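You operate a simulated robot arm through the tools that you are given. There is no shell and no other tool. Be economical: measure what you need, move in short steps, check, and stop when the job is done.

You are at the controls of a simulated robot arm. One attempt, no reset.

TASK
Mix the damp powder and stop with the load needle in the green.
Fine: lock the lid, start on slow, go to fast; stop with the black button, then push the red knob in and turn the red switch off.

Only the result counts: the job must be done as asked and must still hold three seconds after the hand-in. Knocking over, shifting, dropping, spilling or breaking anything else fails it. A push-on lid holds only when it is set on centred and level and pressed home; a screw cap is set on level and turned clockwise until tight.

THE ROBOT
A 6-joint arm with a two-finger parallel gripper, fixed in place. Base frame: the origin is at the foot of the arm, x ahead of it, y to its left, z up. Units: m, rad, N and s.
With the tool pointing down near the work surface it reaches from about 0.1 to 0.74 m from the base axis. Its first joint turns from -2.897 to 2.897 rad. Payload 3.91 kg.
The TCP is the grasp point between the finger pads, 0.03 m short of the fingertips. In the tool frame z runs along the fingers and y along their closing line. The gripper opens to 0.11 m. The fingers are 0.02 m wide and 0.01 m thick; the gripper's body (0.048 by 0.112 m) begins 0.055 m behind the TCP.
Orientation is that of the tool frame in the base frame, as a unit quaternion [w, x, y, z]. With the fingers straight down and closing along the base's y, the tool's x points along the base's -x, its y along +y and its z along -z.

THE INTERFACE
- The arm moves only by the tool servo_tool. Its arguments are lists of equal length, an entry for each row: "translation": the shift along the base's x, y, z in units of 400 mm (1.0 is 400 mm), a list of three; "delta_rot": the turn, a rotation vector about the base's x, y, z in units of 60 degrees (1.0 is 60 degrees), a list of three; "gripper": the opening, from 0 (shut) to 1 (fully open). In form: {"translation": [[x, y, z], ...], "delta_rot": [[rx, ry, rz], ...], "gripper": [gripper, ...]}. A call has 1 to 10 rows; each row is the pose to reach, as a shift and turn from the pose commanded when the call began. A call with a number of a shift or a turn outside -1 to 1 is refused whole. Rows are played at 5 a second. More than 0.05 m and 0.15 rad between two rows, or a gripper value outside its range, and nothing of the call is played. A pose out of reach is approached as far as the arm can. The call stops where the force on the tool passes 90 N (or 10 N more than at its start, if that is more) or the arm is blocked; 0.2 s more then pass. The fingers move at their own pace (about 0.045 m/s each) and stop on an object; they squeeze with about 21 N. The grip force told is the motor's: it shows also when the fingers shut on nothing. Time passes only in rows, and 0.2 s behind the last, so rows that repeat a pose let the fingers close. It gives the time, the measured TCP pose, the force on the tool (base axes), the opening and the grip force at its end, in the units of the frame above (readings bear some noise), with the torque about the TCP (base axes, N m) and any sound that the robot's microphone picked up, and new pictures: "show" is both (left out), scene, wrist or none.
- Cameras (640 x 400 px; columns grow to the right, rows downward): "scene" is fixed at [0.3988, -0.6499, 1.8163]; the picture's right is [1.00, -0.04, 0.00], its down [-0.02, -0.46, -0.89] and it looks along [0.04, 0.89, -0.46] (base axes); focal length 338 px, centre (320, 200). "wrist" rides on the gripper at [0.077, 0.007, -0.114] in the tool frame; the picture's right is [-0.09, 1.00, 0.00], its down [-0.80, -0.07, -0.59] and it looks along [-0.59, -0.05, 0.80] (tool axes); focal length 270 px, centre (320, 200). There is no depth. A picture from a camera that has moved, and an enlarged one, comes with that camera's place and axes in the base frame and with its lens.
- slide_trunk(by): slides the trunk up (or, below 0, down) by that many m; the arm rides with it, the base frame stays. It gives what a move gives, with no picture.
- inspect(camera, box): a new picture of the part [left, top, right, bottom] of that camera's present view, enlarged. It takes no simulated time.
- close_job(): hands the job in; it is judged then, once.

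Work in short steps. Places have to be worked out from the pictures, the camera data and where the tool is seen: move nearer, look again, correct. Check each grasp and each placing, and mend what went wrong. You have 120 turns and 200 pictures in all, those below and enlarged ones among them. Open the gripper and draw the arm clear of the work before you hand the job in, unless the task says otherwise; then end with one line.

The tools are called as name(argument=value, ...) on one line, values as JSON. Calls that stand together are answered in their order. servo_tool: Moves the arm, as the interface text tells. Its arguments: {"type":"object","properties":{"translation":{"type":"array"},"delta_rot":{"type":"array"},"gripper":{"type":"array"},"show":{"type":"string","enum":["both","scene","wrist","none"]}},"required":["translation","delta_rot","gripper"]} The other tools are called the same way: slide_trunk (by) slides the trunk up or down; inspect (camera, box) takes an enlarged picture of a part of a camera's view; close_job () hands the job in.

At the start:

```text
time: 0.0
ee_pos: [0.1748, 0.3056, 1.4908]
tool_rot: [0.0, 0.0, 1.0, 0.0]
contact_force: [0.1, 0.3, 0.4]
moment: [-0.01, -0.06, 0.01]
opening: 0.1103
finger_force: 0.0
trunk travel left (down, up): [-0.575, 0.035]
```

scene: 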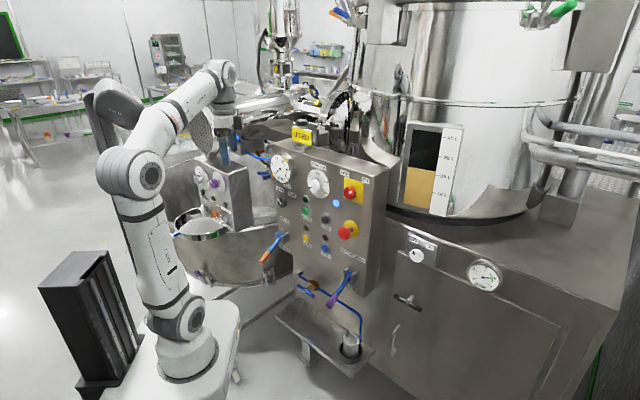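
wrist: 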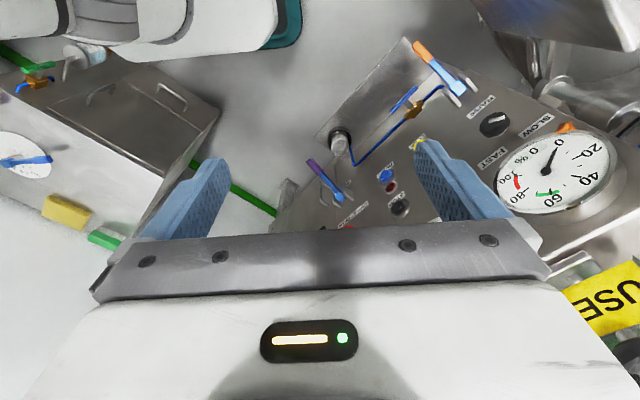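

I'll begin by enlarging the control panel area and the lid area to see what's labelled.

inspect(camera="scene", box=[255, 120, 395, 210])

inspect(camera="scene", box=[255, 190, 395, 280])

inspect(camera="scene", box=[160, 90, 300, 290])

inspect(camera="scene", box=[370, 100, 520, 310])

```text
4.44 times, centred on (325, 165) of scene
camera zoom: at [0.3988, -0.6499, 1.8163], right [1.0, -0.04, 0.0], down [-0.02, -0.46, -0.89], along [0.04, 0.89, -0.46], focal length 1503 px, centre (298, 356)
```

zoom: 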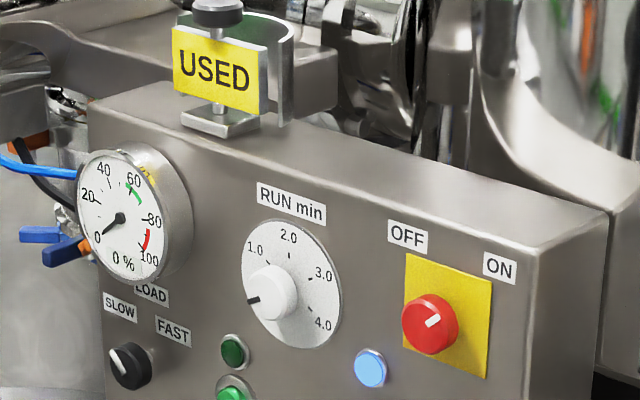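

```text
4.44 times, centred on (325, 235) of scene
camera zoom: at [0.3988, -0.6499, 1.8163], right [1.0, -0.04, 0.0], down [-0.02, -0.46, -0.89], along [0.04, 0.89, -0.46], focal length 1503 px, centre (298, 44)
```

zoom: 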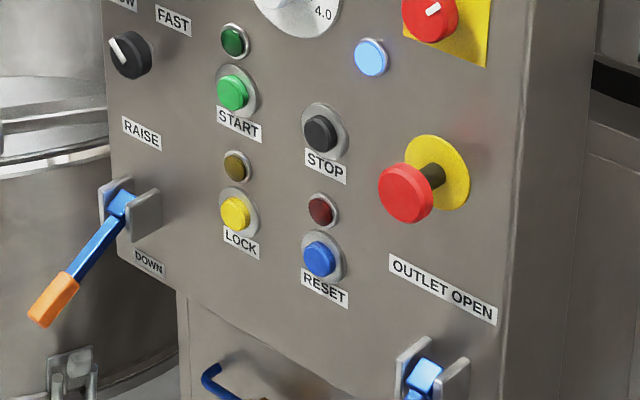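

```text
2.00 times, centred on (230, 190) of scene
camera zoom: at [0.3988, -0.6499, 1.8163], right [1.0, -0.04, 0.0], down [-0.02, -0.46, -0.89], along [0.04, 0.89, -0.46], focal length 676 px, centre (500, 220)
```

zoom: 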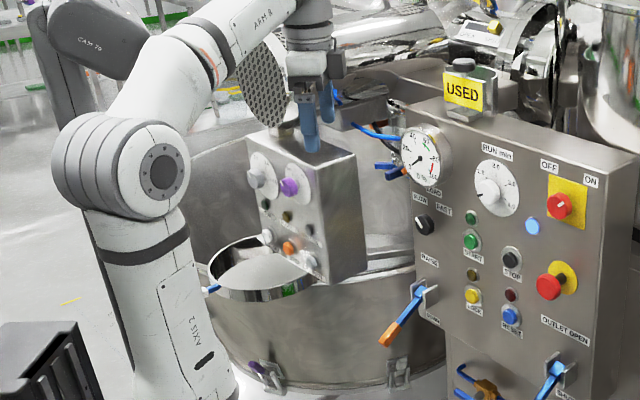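

```text
1.90 times, centred on (445, 205) of scene
camera zoom: at [0.3988, -0.6499, 1.8163], right [1.0, -0.04, 0.0], down [-0.02, -0.46, -0.89], along [0.04, 0.89, -0.46], focal length 644 px, centre (82, 190)
```

zoom: 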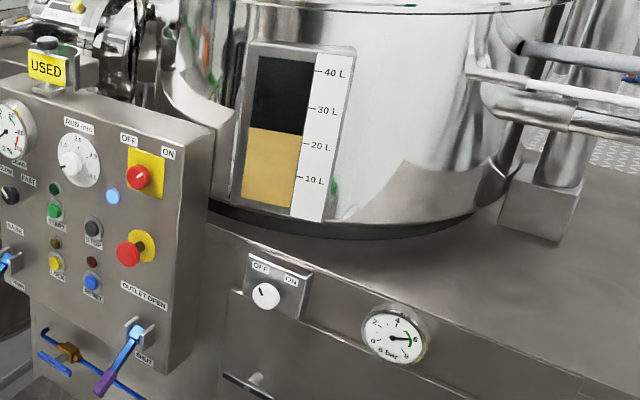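

The panel face triangulates to roughly x 0.30..0.47, y 0.61..0.45, with its inward normal near (0.68, 0.73, 0). I'll yaw the tool about 47° first so it can tilt towards the panel afterwards.

servo_tool(translation=[[0, 0, 0], [0, 0, 0], [0, 0, 0], [0, 0, 0], [0, 0, 0], [0, 0, 0]], delta_rot=[[0, 0, 0.13], [0, 0, 0.26], [0, 0, 0.39], [0, 0, 0.52], [0, 0, 0.65], [0, 0, 0.783]], gripper=[1, 0.8, 0.6, 0.4, 0.2, 0], show="wrist")

```text
time: 1.4
ee_pos: [0.1753, 0.3045, 1.4897]
tool_rot: [0.0, -0.4, 0.917, 0.0]
contact_force: [-0.3, 0.0, 0.7]
moment: [-0.01, 0.0, -0.03]
opening: 0.008
finger_force: 0.1
trunk travel left (down, up): [-0.575, 0.035]
camera wrist: at [0.1192, 0.2526, 1.6048], right [-0.67, 0.74, 0.0], down [0.6, 0.54, 0.59], along [0.44, 0.4, -0.8], focal length 270 px, centre (320, 200)
```

wrist: 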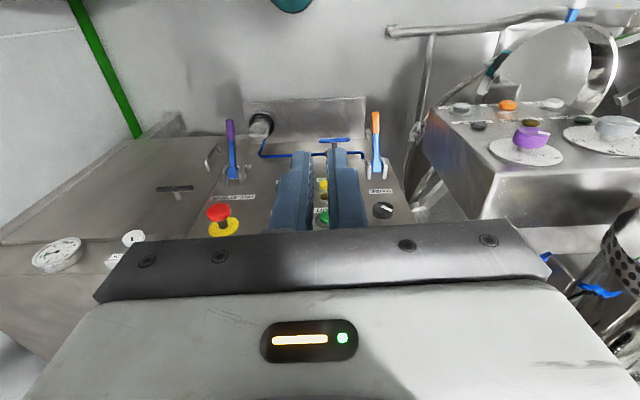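

The view is now square to the panel. I'll tilt the tool towards horizontal and move forward and down a little.

servo_tool(translation=[[0.02, 0.03, -0.02], [0.05, 0.05, -0.05], [0.07, 0.08, -0.07], [0.09, 0.11, -0.1], [0.12, 0.13, -0.12], [0.14, 0.16, -0.15], [0.16, 0.19, -0.17], [0.19, 0.21, -0.2], [0.21, 0.24, -0.22]], delta_rot=[[0.102, -0.095, 0], [0.205, -0.191, 0], [0.307, -0.286, 0], [0.409, -0.382, 0], [0.512, -0.477, 0], [0.614, -0.573, 0], [0.716, -0.668, 0], [0.819, -0.764, 0], [0.921, -0.859, 0]], gripper=[0, 0, 0, 0, 0, 0, 0, 0, 0], show="both")

```text
time: 3.4
ee_pos: [0.2591, 0.4007, 1.4]
tool_rot: [0.561, -0.316, 0.725, 0.244]
contact_force: [1.5, -1.2, 0.0]
moment: [0.01, -0.03, 0.0]
opening: 0.0003
finger_force: 20.4
trunk travel left (down, up): [-0.575, 0.035]
camera wrist: at [0.1658, 0.3103, 1.3551], right [-0.71, 0.69, 0.08], down [-0.2, -0.32, 0.92], along [0.67, 0.64, 0.37], focal length 270 px, centre (320, 200)
```

scene: 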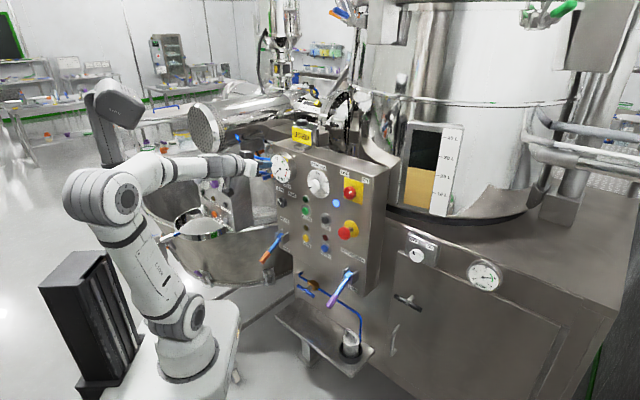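
wrist: 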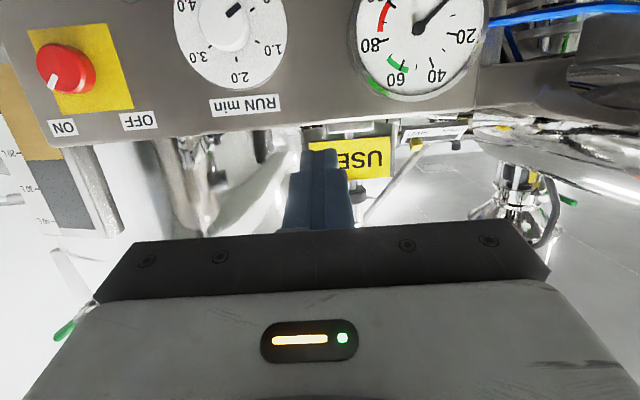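

The tilt is going well. I'll finish levelling the tool and move down in front of the panel.

servo_tool(translation=[[0, 0, -0.1], [0, 0, -0.2], [0, 0, -0.3], [0, 0, -0.4], [0, 0, -0.45]], delta_rot=[[0.088, -0.082, 0], [0.175, -0.164, 0], [0.175, -0.164, 0], [0.175, -0.164, 0], [0.175, -0.164, 0]], gripper=[0, 0, 0, 0, 0], show="both")

```text
time: 4.6
ee_pos: [0.2671, 0.4259, 1.2288]
tool_rot: [0.648, -0.281, 0.649, 0.281]
contact_force: [-0.2, 0.7, -1.0]
moment: [0.02, -0.02, -0.01]
opening: 0.0001
finger_force: 21.4
out of reach, approached as far as the arm can: row 3, 4, 5
trunk travel left (down, up): [-0.575, 0.035]
camera wrist: at [0.1837, 0.3469, 1.1525], right [-0.73, 0.68, 0.09], down [-0.35, -0.48, 0.8], along [0.59, 0.55, 0.59], focal length 270 px, centre (320, 200)
```

scene: 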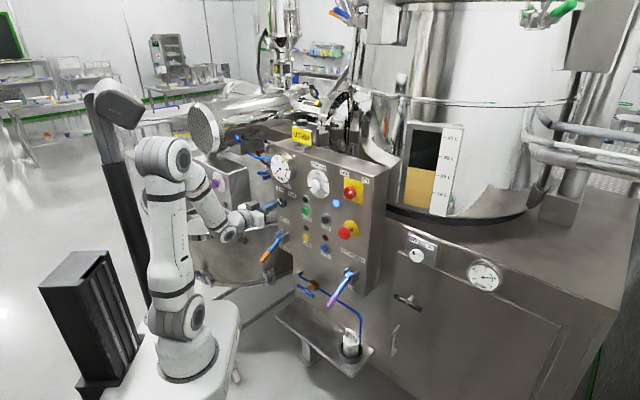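
wrist: 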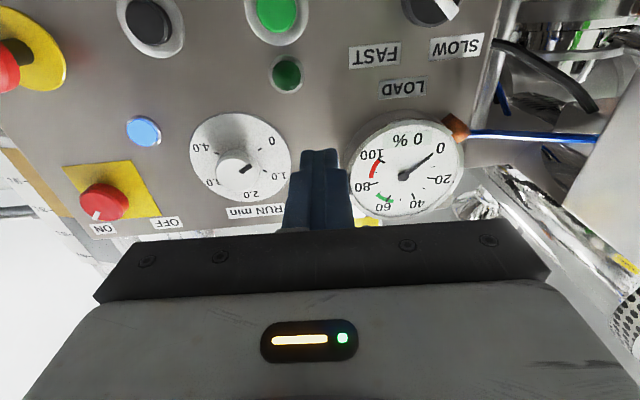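

The arm is too folded at this height. I'll slide the trunk down so it works in a better posture; the orange lever tip is clear sideways.

slide_trunk(by=-0.12)

```text
time: 6.1
ee_pos: [0.2655, 0.4259, 1.1103]
tool_rot: [0.648, -0.282, 0.648, 0.282]
contact_force: [-0.2, -0.5, -0.1]
moment: [0.04, 0.0, 0.02]
opening: 0.0
finger_force: 20.9
trunk travel left (down, up): [-0.455, 0.155]
```

Now raise by 0.1 m from the commanded pose to see which pose is actually reached.

servo_tool(translation=[[0, 0, 0.1], [0, 0, 0.2], [0, 0, 0.25]], delta_rot=[[0, 0, 0], [0, 0, 0], [0, 0, 0]], gripper=[0, 0, 0], show="wrist")

```text
time: 6.9
ee_pos: [0.265, 0.4252, 1.2094]
tool_rot: [0.648, -0.282, 0.649, 0.281]
contact_force: [-0.3, 0.5, 0.1]
moment: [0.0, 0.0, 0.0]
opening: 0.0
finger_force: 20.8
trunk travel left (down, up): [-0.455, 0.155]
camera wrist: at [0.1823, 0.3453, 1.1324], right [-0.73, 0.68, 0.09], down [-0.35, -0.48, 0.8], along [0.59, 0.55, 0.59], focal length 270 px, centre (320, 200)
```

wrist: 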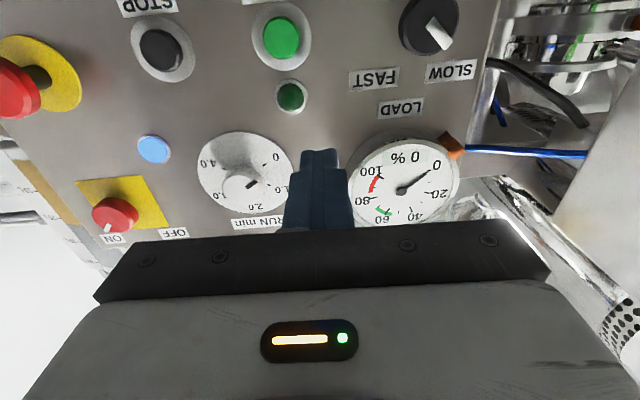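

The tool is now square to the panel, and the buttons triangulate to a face plane at about 0.647 m along the normal. I'll zoom in on the timer, gauge and levers.

inspect(camera="wrist", box=[70, 110, 310, 260])

inspect(camera="scene", box=[280, 250, 380, 370])

```text
2.67 times, centred on (190, 185) of wrist
camera zoom: at [0.1823, 0.3453, 1.1324], right [-0.73, 0.68, 0.09], down [-0.35, -0.48, 0.8], along [0.59, 0.55, 0.59], focal length 721 px, centre (667, 240)
```

zoom: 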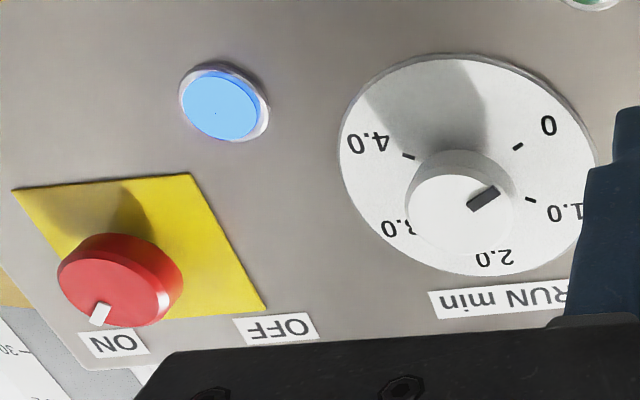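

```text
3.33 times, centred on (330, 310) of scene
camera zoom: at [0.3988, -0.6499, 1.8163], right [1.0, -0.04, 0.0], down [-0.02, -0.46, -0.89], along [0.04, 0.89, -0.46], focal length 1128 px, centre (287, -167)
```

zoom: 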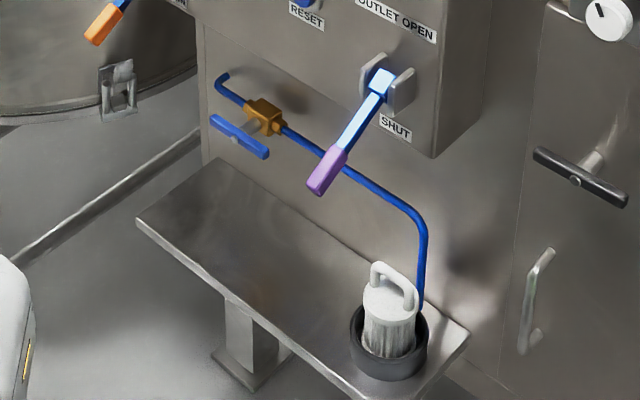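

The main switch is on (blue lit), speed is on SLOW, and the timer sits near 0.5 min. I'll lower the trunk more so LOCK and STOP are in comfortable reach.

slide_trunk(by=-0.13)

servo_tool(translation=[[0.05, -0.05, -0.05], [0.053, -0.05, -0.1]], delta_rot=[[0, 0, 0], [0, 0, 0]], gripper=[0, 0], show="both")

```text
time: 8.5
ee_pos: [0.2642, 0.4252, 1.0786]
tool_rot: [0.648, -0.283, 0.649, 0.281]
contact_force: [0.4, -0.4, 0.3]
moment: [0.01, 0.01, -0.02]
opening: 0.0
finger_force: 21.2
trunk travel left (down, up): [-0.325, 0.285]
```

```text
time: 9.1
ee_pos: [0.286, 0.4049, 1.0398]
tool_rot: [0.649, -0.282, 0.649, 0.281]
contact_force: [0.1, -0.3, -0.5]
moment: [0.0, 0.01, 0.01]
opening: 0.0
finger_force: 21.2
trunk travel left (down, up): [-0.325, 0.285]
camera wrist: at [0.2042, 0.3253, 0.9632], right [-0.73, 0.68, 0.09], down [-0.35, -0.48, 0.8], along [0.59, 0.55, 0.59], focal length 270 px, centre (320, 200)
```

scene: 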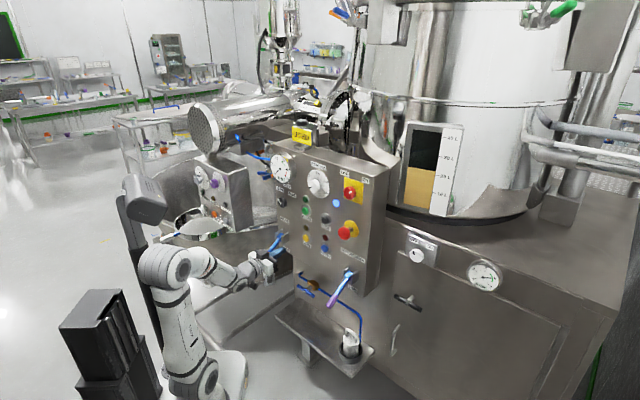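
wrist: 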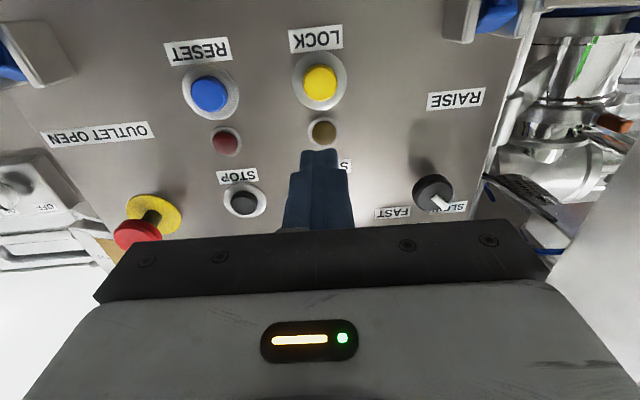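

LOCK is at about a=0.0695 along the panel, z=1.028, with its face at c≈0.65–0.66. I'll approach to within about 2 cm.

servo_tool(translation=[[0.06, 0.07, -0.03], [0.12, 0.136, -0.03], [0.184, 0.204, -0.03]], delta_rot=[[0, 0, 0], [0, 0, 0], [0, 0, 0]], gripper=[0, 0, 0], show="wrist")

inspect(camera="scene", box=[250, 180, 370, 290])

```text
time: 9.9
ee_pos: [0.3596, 0.4852, 1.0281]
tool_rot: [0.647, -0.283, 0.649, 0.283]
contact_force: [0.2, 0.7, -0.5]
moment: [0.01, 0.03, 0.02]
opening: 0.0
finger_force: 21.0
trunk travel left (down, up): [-0.325, 0.285]
camera wrist: at [0.2771, 0.4062, 0.9517], right [-0.73, 0.68, 0.09], down [-0.35, -0.48, 0.8], along [0.59, 0.55, 0.59], focal length 270 px, centre (320, 200)
```

wrist: 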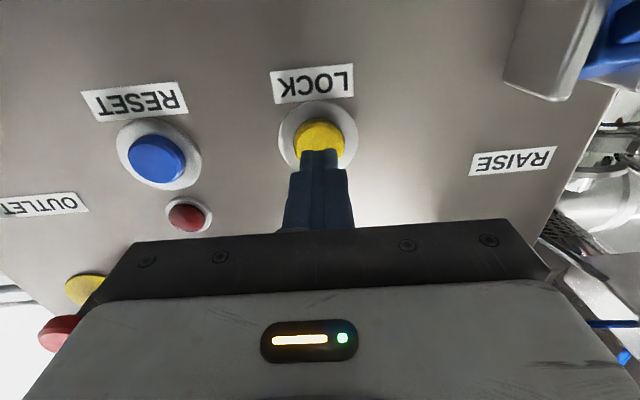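

```text
3.64 times, centred on (310, 235) of scene
camera zoom: at [0.3988, -0.6499, 1.8163], right [1.0, -0.04, 0.0], down [-0.02, -0.46, -0.89], along [0.04, 0.89, -0.46], focal length 1230 px, centre (356, 73)
```

zoom: 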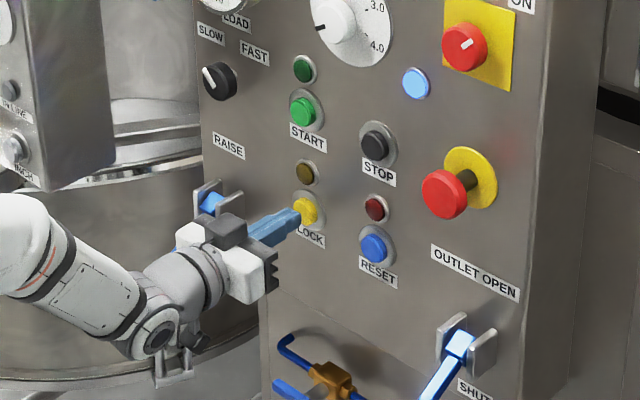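

The fingertip is lined up with LOCK. I'll creep forward to contact.

servo_tool(translation=[[0.0171, 0.0183, 0], [0.0256, 0.0274, 0], [0.0342, 0.0365, 0], [0.0384, 0.041, 0]], delta_rot=[[0, 0, 0], [0, 0, 0], [0, 0, 0], [0, 0, 0]], gripper=[0, 0, 0, 0], show="wrist")

```text
time: 10.9
ee_pos: [0.371, 0.4973, 1.0279]
tool_rot: [0.649, -0.282, 0.649, 0.281]
contact_force: [-42.9, -44.5, -8.5]
moment: [0.17, 0.45, -0.26]
opening: 0.0
finger_force: 21.4
trunk travel left (down, up): [-0.325, 0.285]
heard: click
camera wrist: at [0.2884, 0.4179, 0.9511], right [-0.73, 0.68, 0.09], down [-0.35, -0.48, 0.8], along [0.59, 0.55, 0.59], focal length 270 px, centre (320, 200)
```

wrist: 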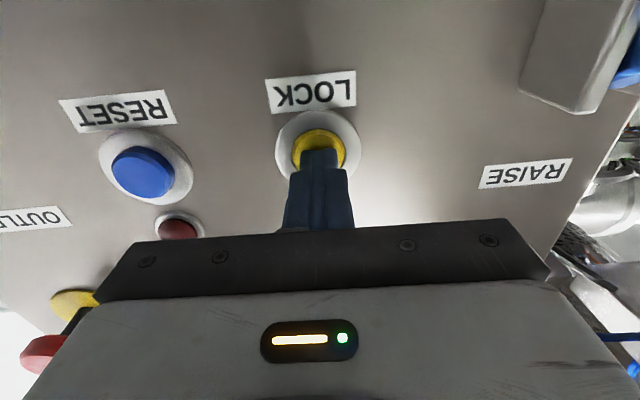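

Click heard. I'll back off and check the lock lamp.

servo_tool(translation=[[-0.068, -0.073, 0], [-0.137, -0.146, 0.06], [-0.137, -0.146, 0.18]], delta_rot=[[0, 0, 0], [0, 0, 0], [0, 0, 0]], gripper=[0, 0, 0], show="wrist")

inspect(camera="scene", box=[250, 150, 370, 260])

```text
time: 11.7
ee_pos: [0.322, 0.4448, 1.0999]
tool_rot: [0.648, -0.282, 0.649, 0.281]
contact_force: [-0.2, 0.6, 0.5]
moment: [-0.02, 0.02, 0.04]
opening: 0.0
finger_force: 20.7
trunk travel left (down, up): [-0.325, 0.285]
camera wrist: at [0.2397, 0.3652, 1.023], right [-0.73, 0.68, 0.09], down [-0.35, -0.48, 0.8], along [0.59, 0.55, 0.59], focal length 270 px, centre (320, 200)
```

wrist: 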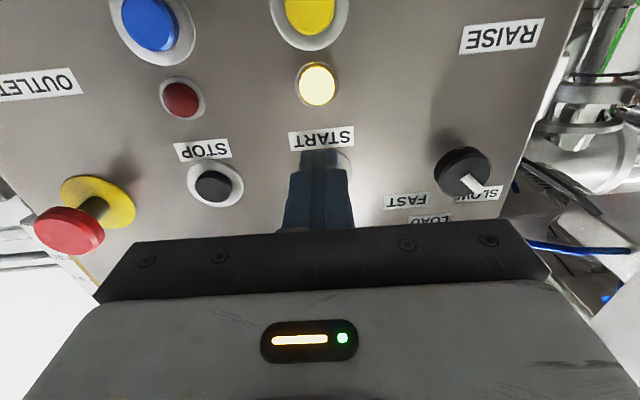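

```text
3.64 times, centred on (310, 205) of scene
camera zoom: at [0.3988, -0.6499, 1.8163], right [1.0, -0.04, 0.0], down [-0.02, -0.46, -0.89], along [0.04, 0.89, -0.46], focal length 1230 px, centre (356, 182)
```

zoom: 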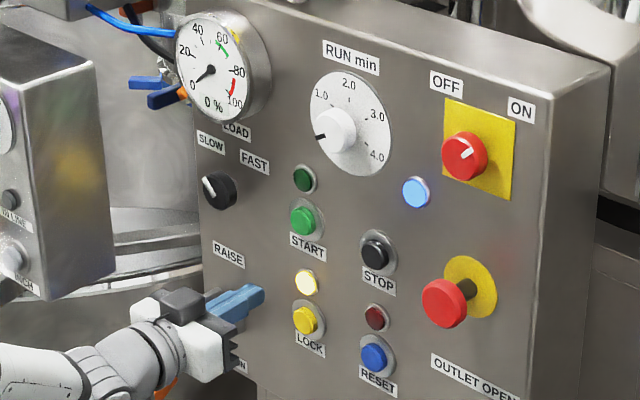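

The lock lamp is lit. START is at a≈0.069, z≈1.155, so I'll press it to the same depth and back off.

servo_tool(translation=[[0, 0, 0.1], [0.051, 0.055, 0.1375], [0.098, 0.105, 0.1375], [0.116, 0.124, 0.1375], [0.13, 0.139, 0.1375], [0.137, 0.146, 0.1375], [0.06, 0.064, 0.1375], [0.03, 0.032, 0.1375]], delta_rot=[[0, 0, 0], [0, 0, 0], [0, 0, 0], [0, 0, 0], [0, 0, 0], [0, 0, 0], [0, 0, 0], [0, 0, 0]], gripper=[0, 0, 0, 0, 0, 0, 0, 0], show="both")

inspect(camera="scene", box=[250, 140, 370, 250])

```text
time: 13.5
ee_pos: [0.3313, 0.4557, 1.1548]
tool_rot: [0.649, -0.281, 0.648, 0.281]
contact_force: [-1.2, -0.3, 0.5]
moment: [0.01, -0.01, 0.0]
opening: 0.0
finger_force: 20.6
trunk travel left (down, up): [-0.325, 0.285]
heard: click
camera wrist: at [0.2491, 0.3762, 1.0769], right [-0.73, 0.68, 0.09], down [-0.35, -0.48, 0.8], along [0.59, 0.55, 0.59], focal length 270 px, centre (320, 200)
```

scene: 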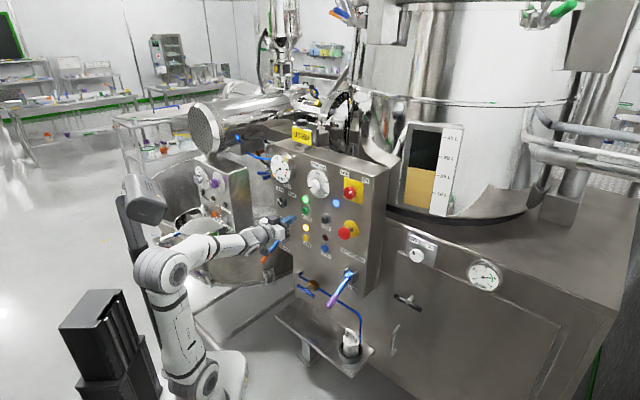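
wrist: 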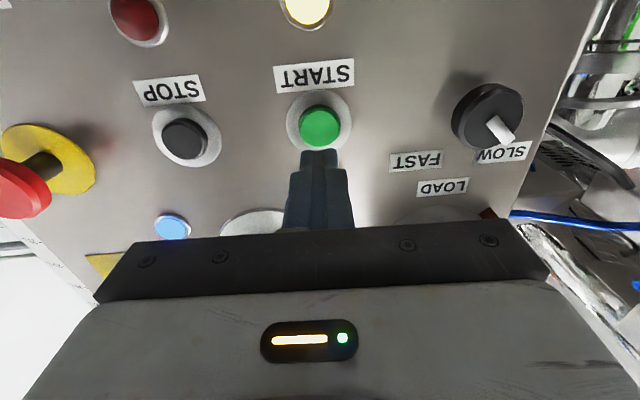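

```text
3.64 times, centred on (310, 195) of scene
camera zoom: at [0.3988, -0.6499, 1.8163], right [1.0, -0.04, 0.0], down [-0.02, -0.46, -0.89], along [0.04, 0.89, -0.46], focal length 1230 px, centre (356, 218)
```

zoom: 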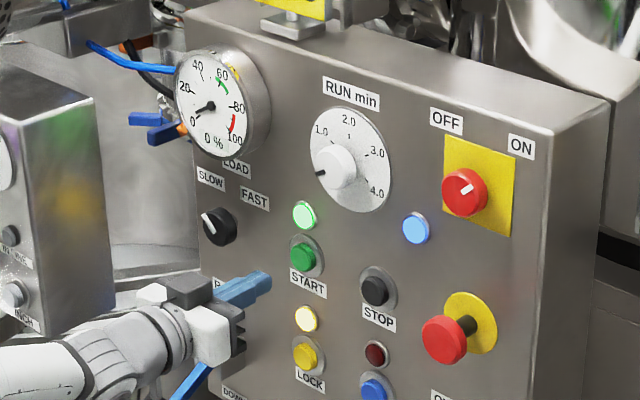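

It is running (green lamp lit) and the needle has started to move. I'll zoom on the speed knob to plan the grip.

inspect(camera="wrist", box=[380, 60, 560, 200])

```text
2.86 times, centred on (470, 130) of wrist
camera zoom: at [0.2491, 0.3762, 1.0769], right [-0.73, 0.68, 0.09], down [-0.35, -0.48, 0.8], along [0.59, 0.55, 0.59], focal length 772 px, centre (-109, 400)
```

zoom: 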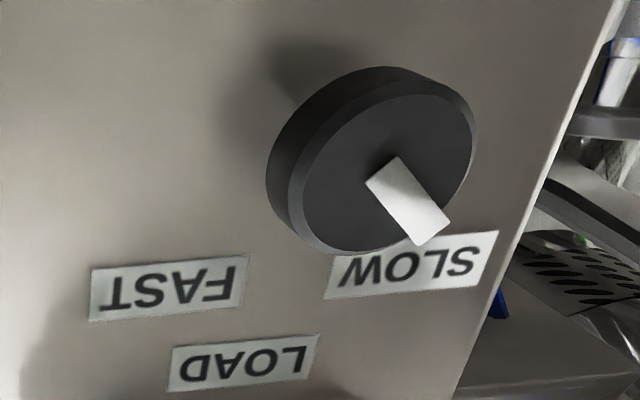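

The knob centre is at a≈0.195, z≈1.157, front face c≈0.635, diameter about 45 mm. I'll move in front of it, opening the fingers and pre-rolling −45°.

servo_tool(translation=[[-0.033, 0.042, 0.005], [-0.066, 0.084, 0.005], [-0.098, 0.126, 0.005], [-0.131, 0.168, 0.005], [-0.164, 0.21, 0.005], [-0.196, 0.2515, 0.005]], delta_rot=[[-0.085, -0.091, 0], [-0.171, -0.182, 0], [-0.256, -0.274, 0], [-0.341, -0.365, 0], [-0.427, -0.456, 0], [-0.512, -0.5475, 0]], gripper=[0.7, 0.7, 0.7, 0.7, 0.7, 0.7], show="both")

inspect(camera="scene", box=[250, 140, 370, 250])

```text
time: 14.9
ee_pos: [0.2526, 0.557, 1.1559]
tool_rot: [0.706, -0.509, 0.492, 0.011]
contact_force: [-0.7, 0.3, 0.4]
moment: [0.01, 0.0, 0.04]
opening: 0.0768
finger_force: 0.1
trunk travel left (down, up): [-0.325, 0.285]
camera wrist: at [0.2119, 0.4398, 1.097], right [-0.56, 0.52, -0.64], down [-0.78, -0.08, 0.62], along [0.27, 0.85, 0.45], focal length 270 px, centre (320, 200)
```

scene: 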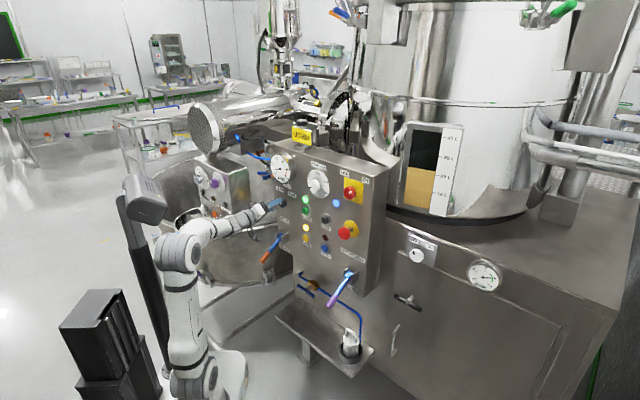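
wrist: 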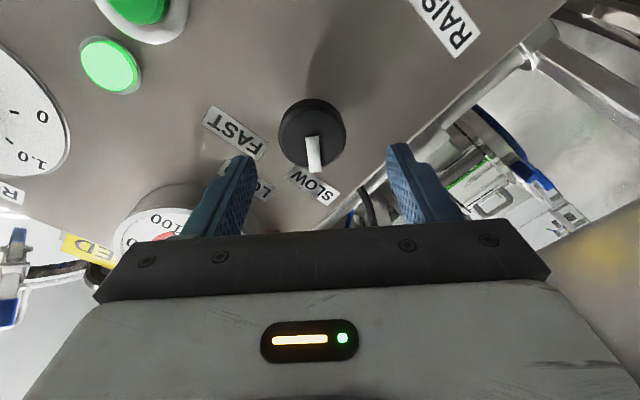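

```text
3.64 times, centred on (310, 195) of scene
camera zoom: at [0.3988, -0.6499, 1.8163], right [1.0, -0.04, 0.0], down [-0.02, -0.46, -0.89], along [0.04, 0.89, -0.46], focal length 1230 px, centre (356, 218)
```

zoom: 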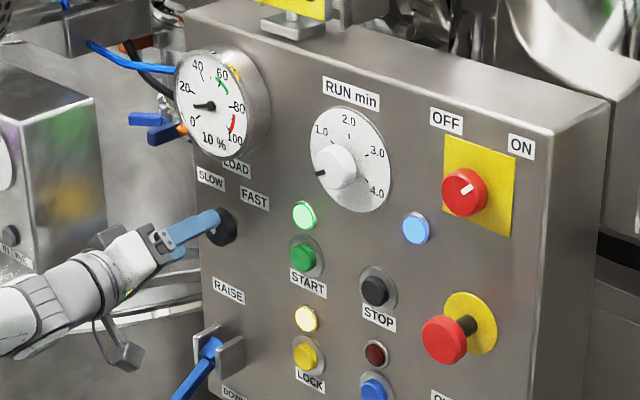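

The needle reads about 10% on slow. The fingers straddle the knob well, so I'll advance 4 cm, then close.

servo_tool(translation=[[0.034, 0.0365, 0], [0.06, 0.064, 0], [0.0683, 0.073, 0], [0.0683, 0.073, 0], [0.0683, 0.073, 0], [0.0683, 0.073, 0]], delta_rot=[[0, 0, 0], [0, 0, 0], [0, 0, 0], [0, 0, 0], [0, 0, 0], [0, 0, 0]], gripper=[0.7, 0.7, 0.7, 0, 0, 0], show="wrist")

inspect(camera="scene", box=[250, 140, 370, 250])

```text
time: 16.3
ee_pos: [0.2831, 0.5845, 1.1598]
tool_rot: [0.708, -0.506, 0.492, 0.012]
contact_force: [13.3, -0.5, 15.4]
moment: [0.16, -0.26, -1.07]
opening: 0.044
finger_force: 39.0
trunk travel left (down, up): [-0.325, 0.285]
camera wrist: at [0.2414, 0.4674, 1.0991], right [-0.56, 0.53, -0.64], down [-0.78, -0.08, 0.62], along [0.27, 0.84, 0.46], focal length 270 px, centre (320, 200)
```

wrist: 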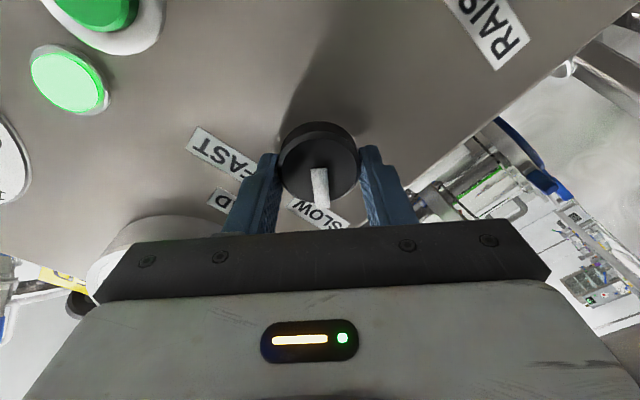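

```text
3.64 times, centred on (310, 195) of scene
camera zoom: at [0.3988, -0.6499, 1.8163], right [1.0, -0.04, 0.0], down [-0.02, -0.46, -0.89], along [0.04, 0.89, -0.46], focal length 1230 px, centre (356, 218)
```

zoom: 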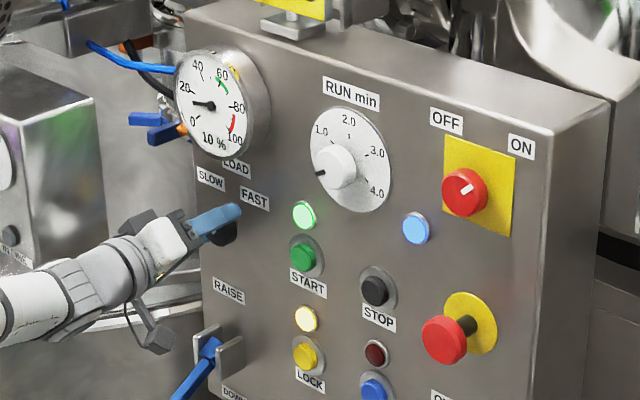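

The knob is gripped (opening 44 mm). I'll turn it clockwise about 65° and look.

servo_tool(translation=[[0.004, -0.003, 0.006], [0.006, -0.004, 0.008], [0.006, -0.004, 0.008], [0.006, -0.004, 0.008], [0.006, -0.004, 0.008], [0.006, -0.004, 0.008], [0.006, -0.004, 0.008], [0.006, -0.004, 0.008]], delta_rot=[[0.093, 0.099, 0], [0.186, 0.199, 0], [0.279, 0.298, 0], [0.372, 0.397, 0], [0.464, 0.496, 0], [0.557, 0.596, 0], [0.65, 0.695, 0], [0.743, 0.794, 0]], gripper=[0, 0, 0, 0, 0, 0, 0, 0], show="wrist")

inspect(camera="scene", box=[250, 140, 370, 250])

```text
time: 18.1
ee_pos: [0.2862, 0.5802, 1.1595]
tool_rot: [0.589, -0.159, 0.689, 0.391]
contact_force: [18.5, -27.4, 1.2]
moment: [0.33, -0.59, -1.6]
opening: 0.0439
finger_force: 44.6
trunk travel left (down, up): [-0.325, 0.285]
camera wrist: at [0.1847, 0.5203, 1.0903], right [-0.66, 0.62, 0.43], down [-0.15, -0.67, 0.72], along [0.74, 0.41, 0.54], focal length 270 px, centre (320, 200)
```

wrist: 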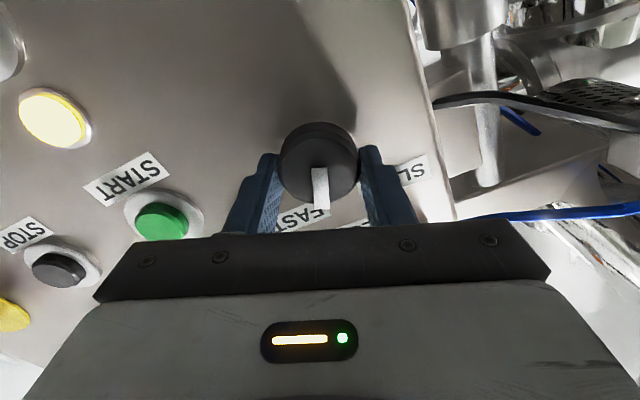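

```text
3.64 times, centred on (310, 195) of scene
camera zoom: at [0.3988, -0.6499, 1.8163], right [1.0, -0.04, 0.0], down [-0.02, -0.46, -0.89], along [0.04, 0.89, -0.46], focal length 1230 px, centre (356, 218)
```

zoom: 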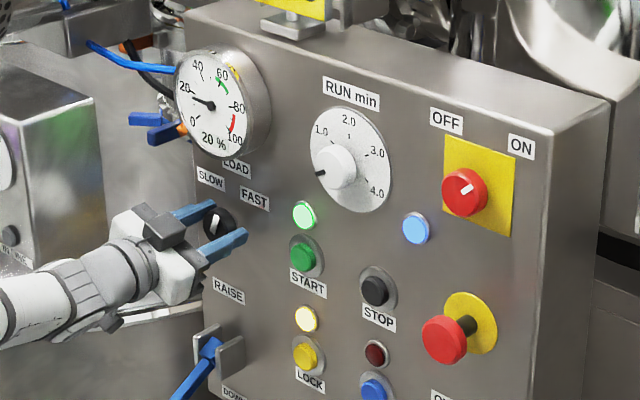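

The load is at 20% and the knob pointer is just right of vertical. I'll turn another 25° or so towards FAST, easing the side load.

servo_tool(translation=[[0.008, -0.007, 0], [0.013, -0.012, 0], [0.013, -0.012, 0], [0.013, -0.012, 0]], delta_rot=[[0.07, 0.075, 0], [0.15, 0.16, 0], [0.225, 0.24, 0], [0.3, 0.32, 0]], gripper=[0, 0, 0, 0], show="wrist")

inspect(camera="scene", box=[250, 140, 370, 250])

```text
time: 19.1
ee_pos: [0.2911, 0.5808, 1.1603]
tool_rot: [0.488, -0.005, 0.722, 0.491]
contact_force: [13.3, -22.6, -13.8]
moment: [0.4, -0.71, -0.86]
opening: 0.0434
finger_force: 44.8
out of reach, approached as far as the arm can: row 4
trunk travel left (down, up): [-0.325, 0.285]
stopped in row 4: the force on the tool passed its limit at 100 N (the readings are from after the stop); the commanded pose is now the measured one
camera wrist: at [0.1677, 0.5385, 1.116], right [-0.44, 0.48, 0.76], down [0.04, -0.84, 0.54], along [0.9, 0.27, 0.35], focal length 270 px, centre (320, 200)
```

wrist: 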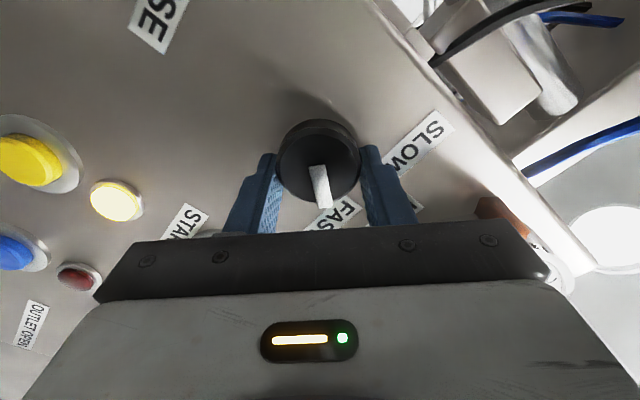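

```text
3.64 times, centred on (310, 195) of scene
camera zoom: at [0.3988, -0.6499, 1.8163], right [1.0, -0.04, 0.0], down [-0.02, -0.46, -0.89], along [0.04, 0.89, -0.46], focal length 1230 px, centre (356, 218)
```

zoom: 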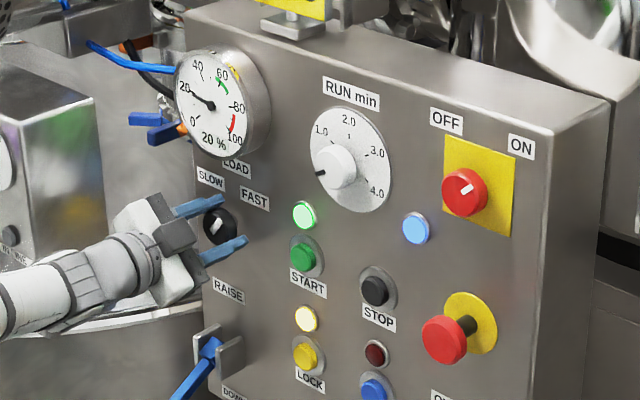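

The knob is on FAST at its end stop, load 20%. I'll release, retreat, unroll, and travel to in front of STOP.

servo_tool(translation=[[0, 0, 0], [0, 0, 0], [0, 0, 0], [-0.04, -0.043, 0], [-0.077, -0.082, 0], [0.005, -0.159, -0.01], [0.087, -0.236, -0.01], [0.169, -0.312, -0.01], [0.251, -0.389, -0.01], [0.334, -0.466, -0.01]], delta_rot=[[0, 0, 0], [0, 0, 0], [0, 0, 0], [0, 0, 0], [0, 0, 0], [-0.096, -0.102, 0], [-0.192, -0.204, 0], [-0.287, -0.307, 0], [-0.383, -0.409, 0], [-0.478, -0.511, 0]], gripper=[0.7, 0.7, 0.7, 0.7, 0.7, 0.4, 0.2, 0, 0, 0], show="wrist")

inspect(camera="scene", box=[250, 140, 370, 250])

```text
time: 21.3
ee_pos: [0.4148, 0.4037, 1.1597]
tool_rot: [0.642, -0.256, 0.667, 0.278]
contact_force: [-0.1, 0.2, 0.1]
moment: [-0.02, 0.01, -0.01]
opening: 0.0
finger_force: 21.2
out of reach, approached as far as the arm can: row 10
trunk travel left (down, up): [-0.325, 0.285]
camera wrist: at [0.3242, 0.3296, 1.086], right [-0.69, 0.71, 0.13], down [-0.34, -0.48, 0.81], along [0.64, 0.51, 0.57], focal length 270 px, centre (320, 200)
```

wrist: 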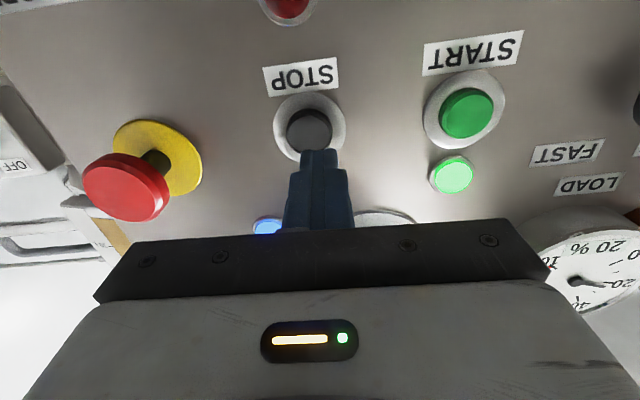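

```text
3.64 times, centred on (310, 195) of scene
camera zoom: at [0.3988, -0.6499, 1.8163], right [1.0, -0.04, 0.0], down [-0.02, -0.46, -0.89], along [0.04, 0.89, -0.46], focal length 1230 px, centre (356, 218)
```

zoom: 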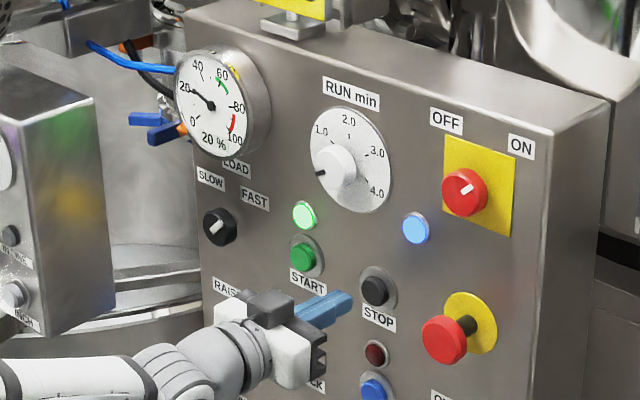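

The load is still 20% and I'm nearly aligned with STOP. I'll correct alignment, close to about 1 cm from the button, and watch the needle.

servo_tool(translation=[[0.0128, -0.012, -0.01], [0.03, 0.006, -0.01], [0.043, 0.02, -0.01], [0.043, 0.02, -0.01]], delta_rot=[[0, 0, 0.042], [0, 0, 0.042], [0, 0, 0.042], [0, 0, 0.042]], gripper=[0, 0, 0, 0], show="wrist")

inspect(camera="scene", box=[250, 140, 370, 250])

```text
time: 22.3
ee_pos: [0.4077, 0.4139, 1.1568]
tool_rot: [0.639, -0.26, 0.666, 0.284]
contact_force: [0.3, -0.2, 0.4]
moment: [0.01, -0.02, -0.01]
opening: 0.0
finger_force: 20.8
out of reach, approached as far as the arm can: row 1, 2, 3, 4
trunk travel left (down, up): [-0.325, 0.285]
camera wrist: at [0.3201, 0.3381, 1.0828], right [-0.7, 0.7, 0.13], down [-0.33, -0.48, 0.81], along [0.63, 0.52, 0.57], focal length 270 px, centre (320, 200)
```

wrist: 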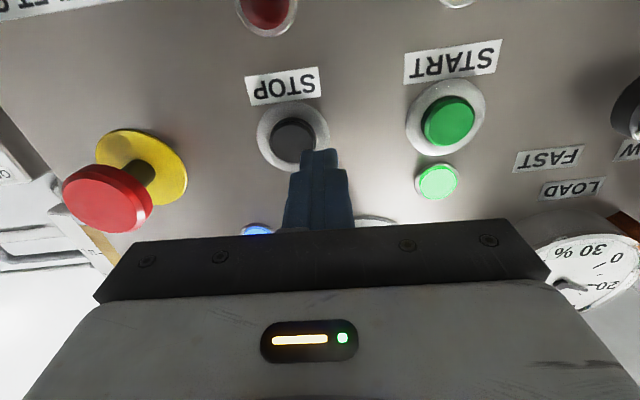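

```text
3.64 times, centred on (310, 195) of scene
camera zoom: at [0.3988, -0.6499, 1.8163], right [1.0, -0.04, 0.0], down [-0.02, -0.46, -0.89], along [0.04, 0.89, -0.46], focal length 1230 px, centre (356, 218)
```

zoom: 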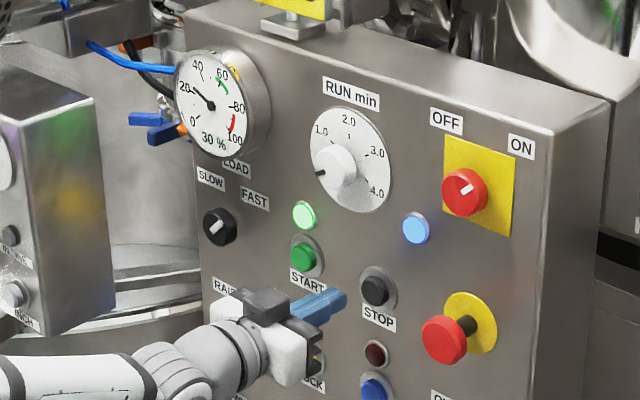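

Needle about 25% and rising slowly, but a joint limit keeps me ~2 cm left of STOP. I'll try rolling the wrist +24° to relieve it.

servo_tool(translation=[[-0.018, 0.017, 0], [-0.018, 0.017, 0.005], [-0.018, 0.017, 0.005]], delta_rot=[[0.093, 0.099, 0], [0.186, 0.199, 0], [0.273, 0.292, 0]], gripper=[0, 0, 0], show="wrist")

inspect(camera="scene", box=[250, 140, 370, 250])

```text
time: 23.1
ee_pos: [0.3971, 0.4229, 1.1616]
tool_rot: [0.624, -0.246, 0.671, 0.316]
contact_force: [0.3, -0.3, 0.4]
moment: [-0.02, 0.01, -0.01]
opening: 0.0001
finger_force: 20.7
out of reach, approached as far as the arm can: row 1, 2, 3
trunk travel left (down, up): [-0.325, 0.285]
camera wrist: at [0.3062, 0.3486, 1.0895], right [-0.71, 0.67, 0.21], down [-0.27, -0.54, 0.8], along [0.65, 0.51, 0.56], focal length 270 px, centre (320, 200)
```

wrist: 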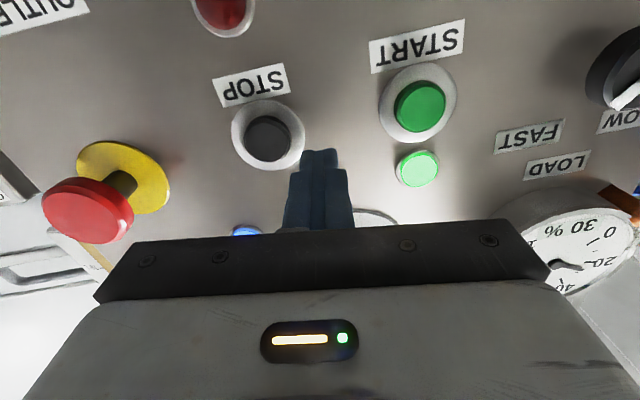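

```text
3.64 times, centred on (310, 195) of scene
camera zoom: at [0.3988, -0.6499, 1.8163], right [1.0, -0.04, 0.0], down [-0.02, -0.46, -0.89], along [0.04, 0.89, -0.46], focal length 1230 px, centre (356, 218)
```

zoom: 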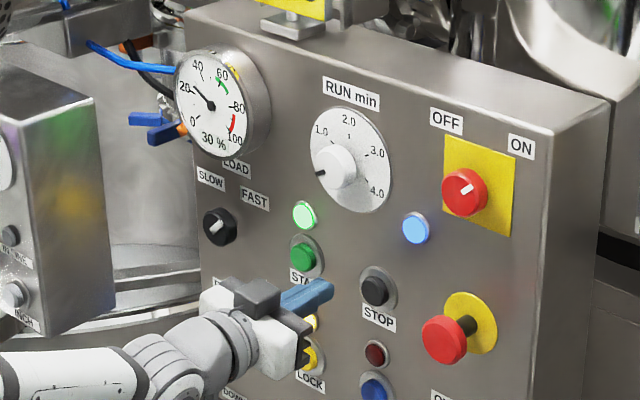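

That made it worse, so the relief is the other way. I'll roll to about −22° instead.

servo_tool(translation=[[0, 0, 0], [0, 0, 0], [0, 0, 0], [0, 0, 0], [0, 0, 0], [0, 0, 0]], delta_rot=[[-0.091, -0.097, 0], [-0.182, -0.195, 0], [-0.273, -0.292, 0], [-0.364, -0.389, 0], [-0.455, -0.487, 0], [-0.546, -0.584, 0]], gripper=[0, 0, 0, 0, 0, 0], show="wrist")

inspect(camera="scene", box=[250, 140, 370, 250])

```text
time: 24.5
ee_pos: [0.3975, 0.4221, 1.1629]
tool_rot: [0.701, -0.492, 0.515, 0.029]
contact_force: [-0.2, 0.1, 0.6]
moment: [-0.03, -0.03, -0.02]
opening: 0.0
finger_force: 21.2
trunk travel left (down, up): [-0.325, 0.285]
camera wrist: at [0.3512, 0.3075, 1.1018], right [-0.59, 0.55, -0.59], down [-0.75, -0.09, 0.66], along [0.31, 0.83, 0.47], focal length 270 px, centre (320, 200)
```

wrist: 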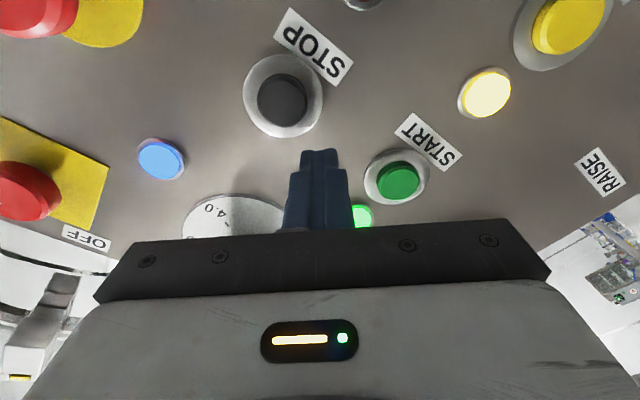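

```text
3.64 times, centred on (310, 195) of scene
camera zoom: at [0.3988, -0.6499, 1.8163], right [1.0, -0.04, 0.0], down [-0.02, -0.46, -0.89], along [0.04, 0.89, -0.46], focal length 1230 px, centre (356, 218)
```

zoom: 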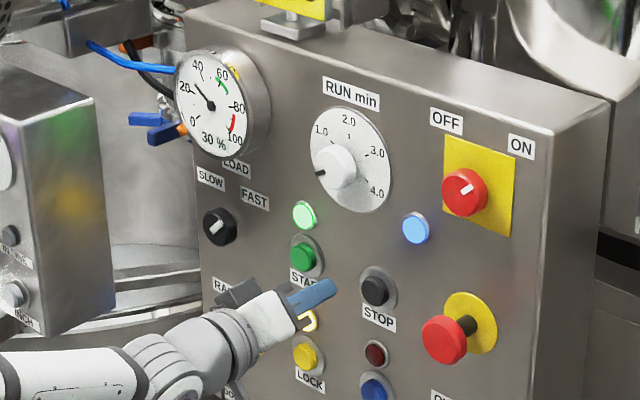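

Now in reach. STOP is 35 mm to the right and 6 mm down, so I'll move in front of it to about 1 cm away.

servo_tool(translation=[[0.05, -0.04, -0.01], [0.098, -0.023, -0.015]], delta_rot=[[0, 0, 0], [0, 0, 0]], gripper=[0, 0], show="wrist")

inspect(camera="scene", box=[250, 140, 370, 250])

```text
time: 25.1
ee_pos: [0.4199, 0.4267, 1.1636]
tool_rot: [0.7, -0.49, 0.52, 0.025]
contact_force: [-0.4, -0.8, 0.1]
moment: [-0.02, 0.04, -0.01]
opening: 0.0002
finger_force: 21.0
out of reach, approached as far as the arm can: row 1, 2
trunk travel left (down, up): [-0.325, 0.285]
camera wrist: at [0.3716, 0.3118, 1.1026], right [-0.58, 0.56, -0.59], down [-0.75, -0.08, 0.66], along [0.32, 0.82, 0.46], focal length 270 px, centre (320, 200)
```

wrist: 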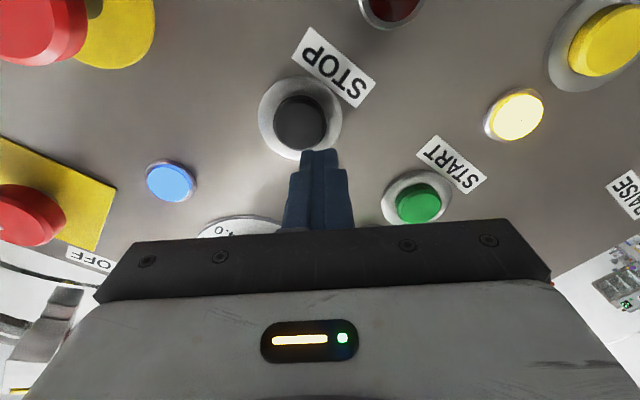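

```text
3.64 times, centred on (310, 195) of scene
camera zoom: at [0.3988, -0.6499, 1.8163], right [1.0, -0.04, 0.0], down [-0.02, -0.46, -0.89], along [0.04, 0.89, -0.46], focal length 1230 px, centre (356, 218)
```

zoom: 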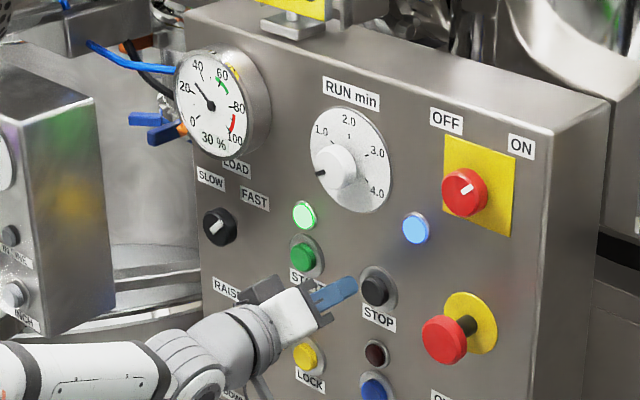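

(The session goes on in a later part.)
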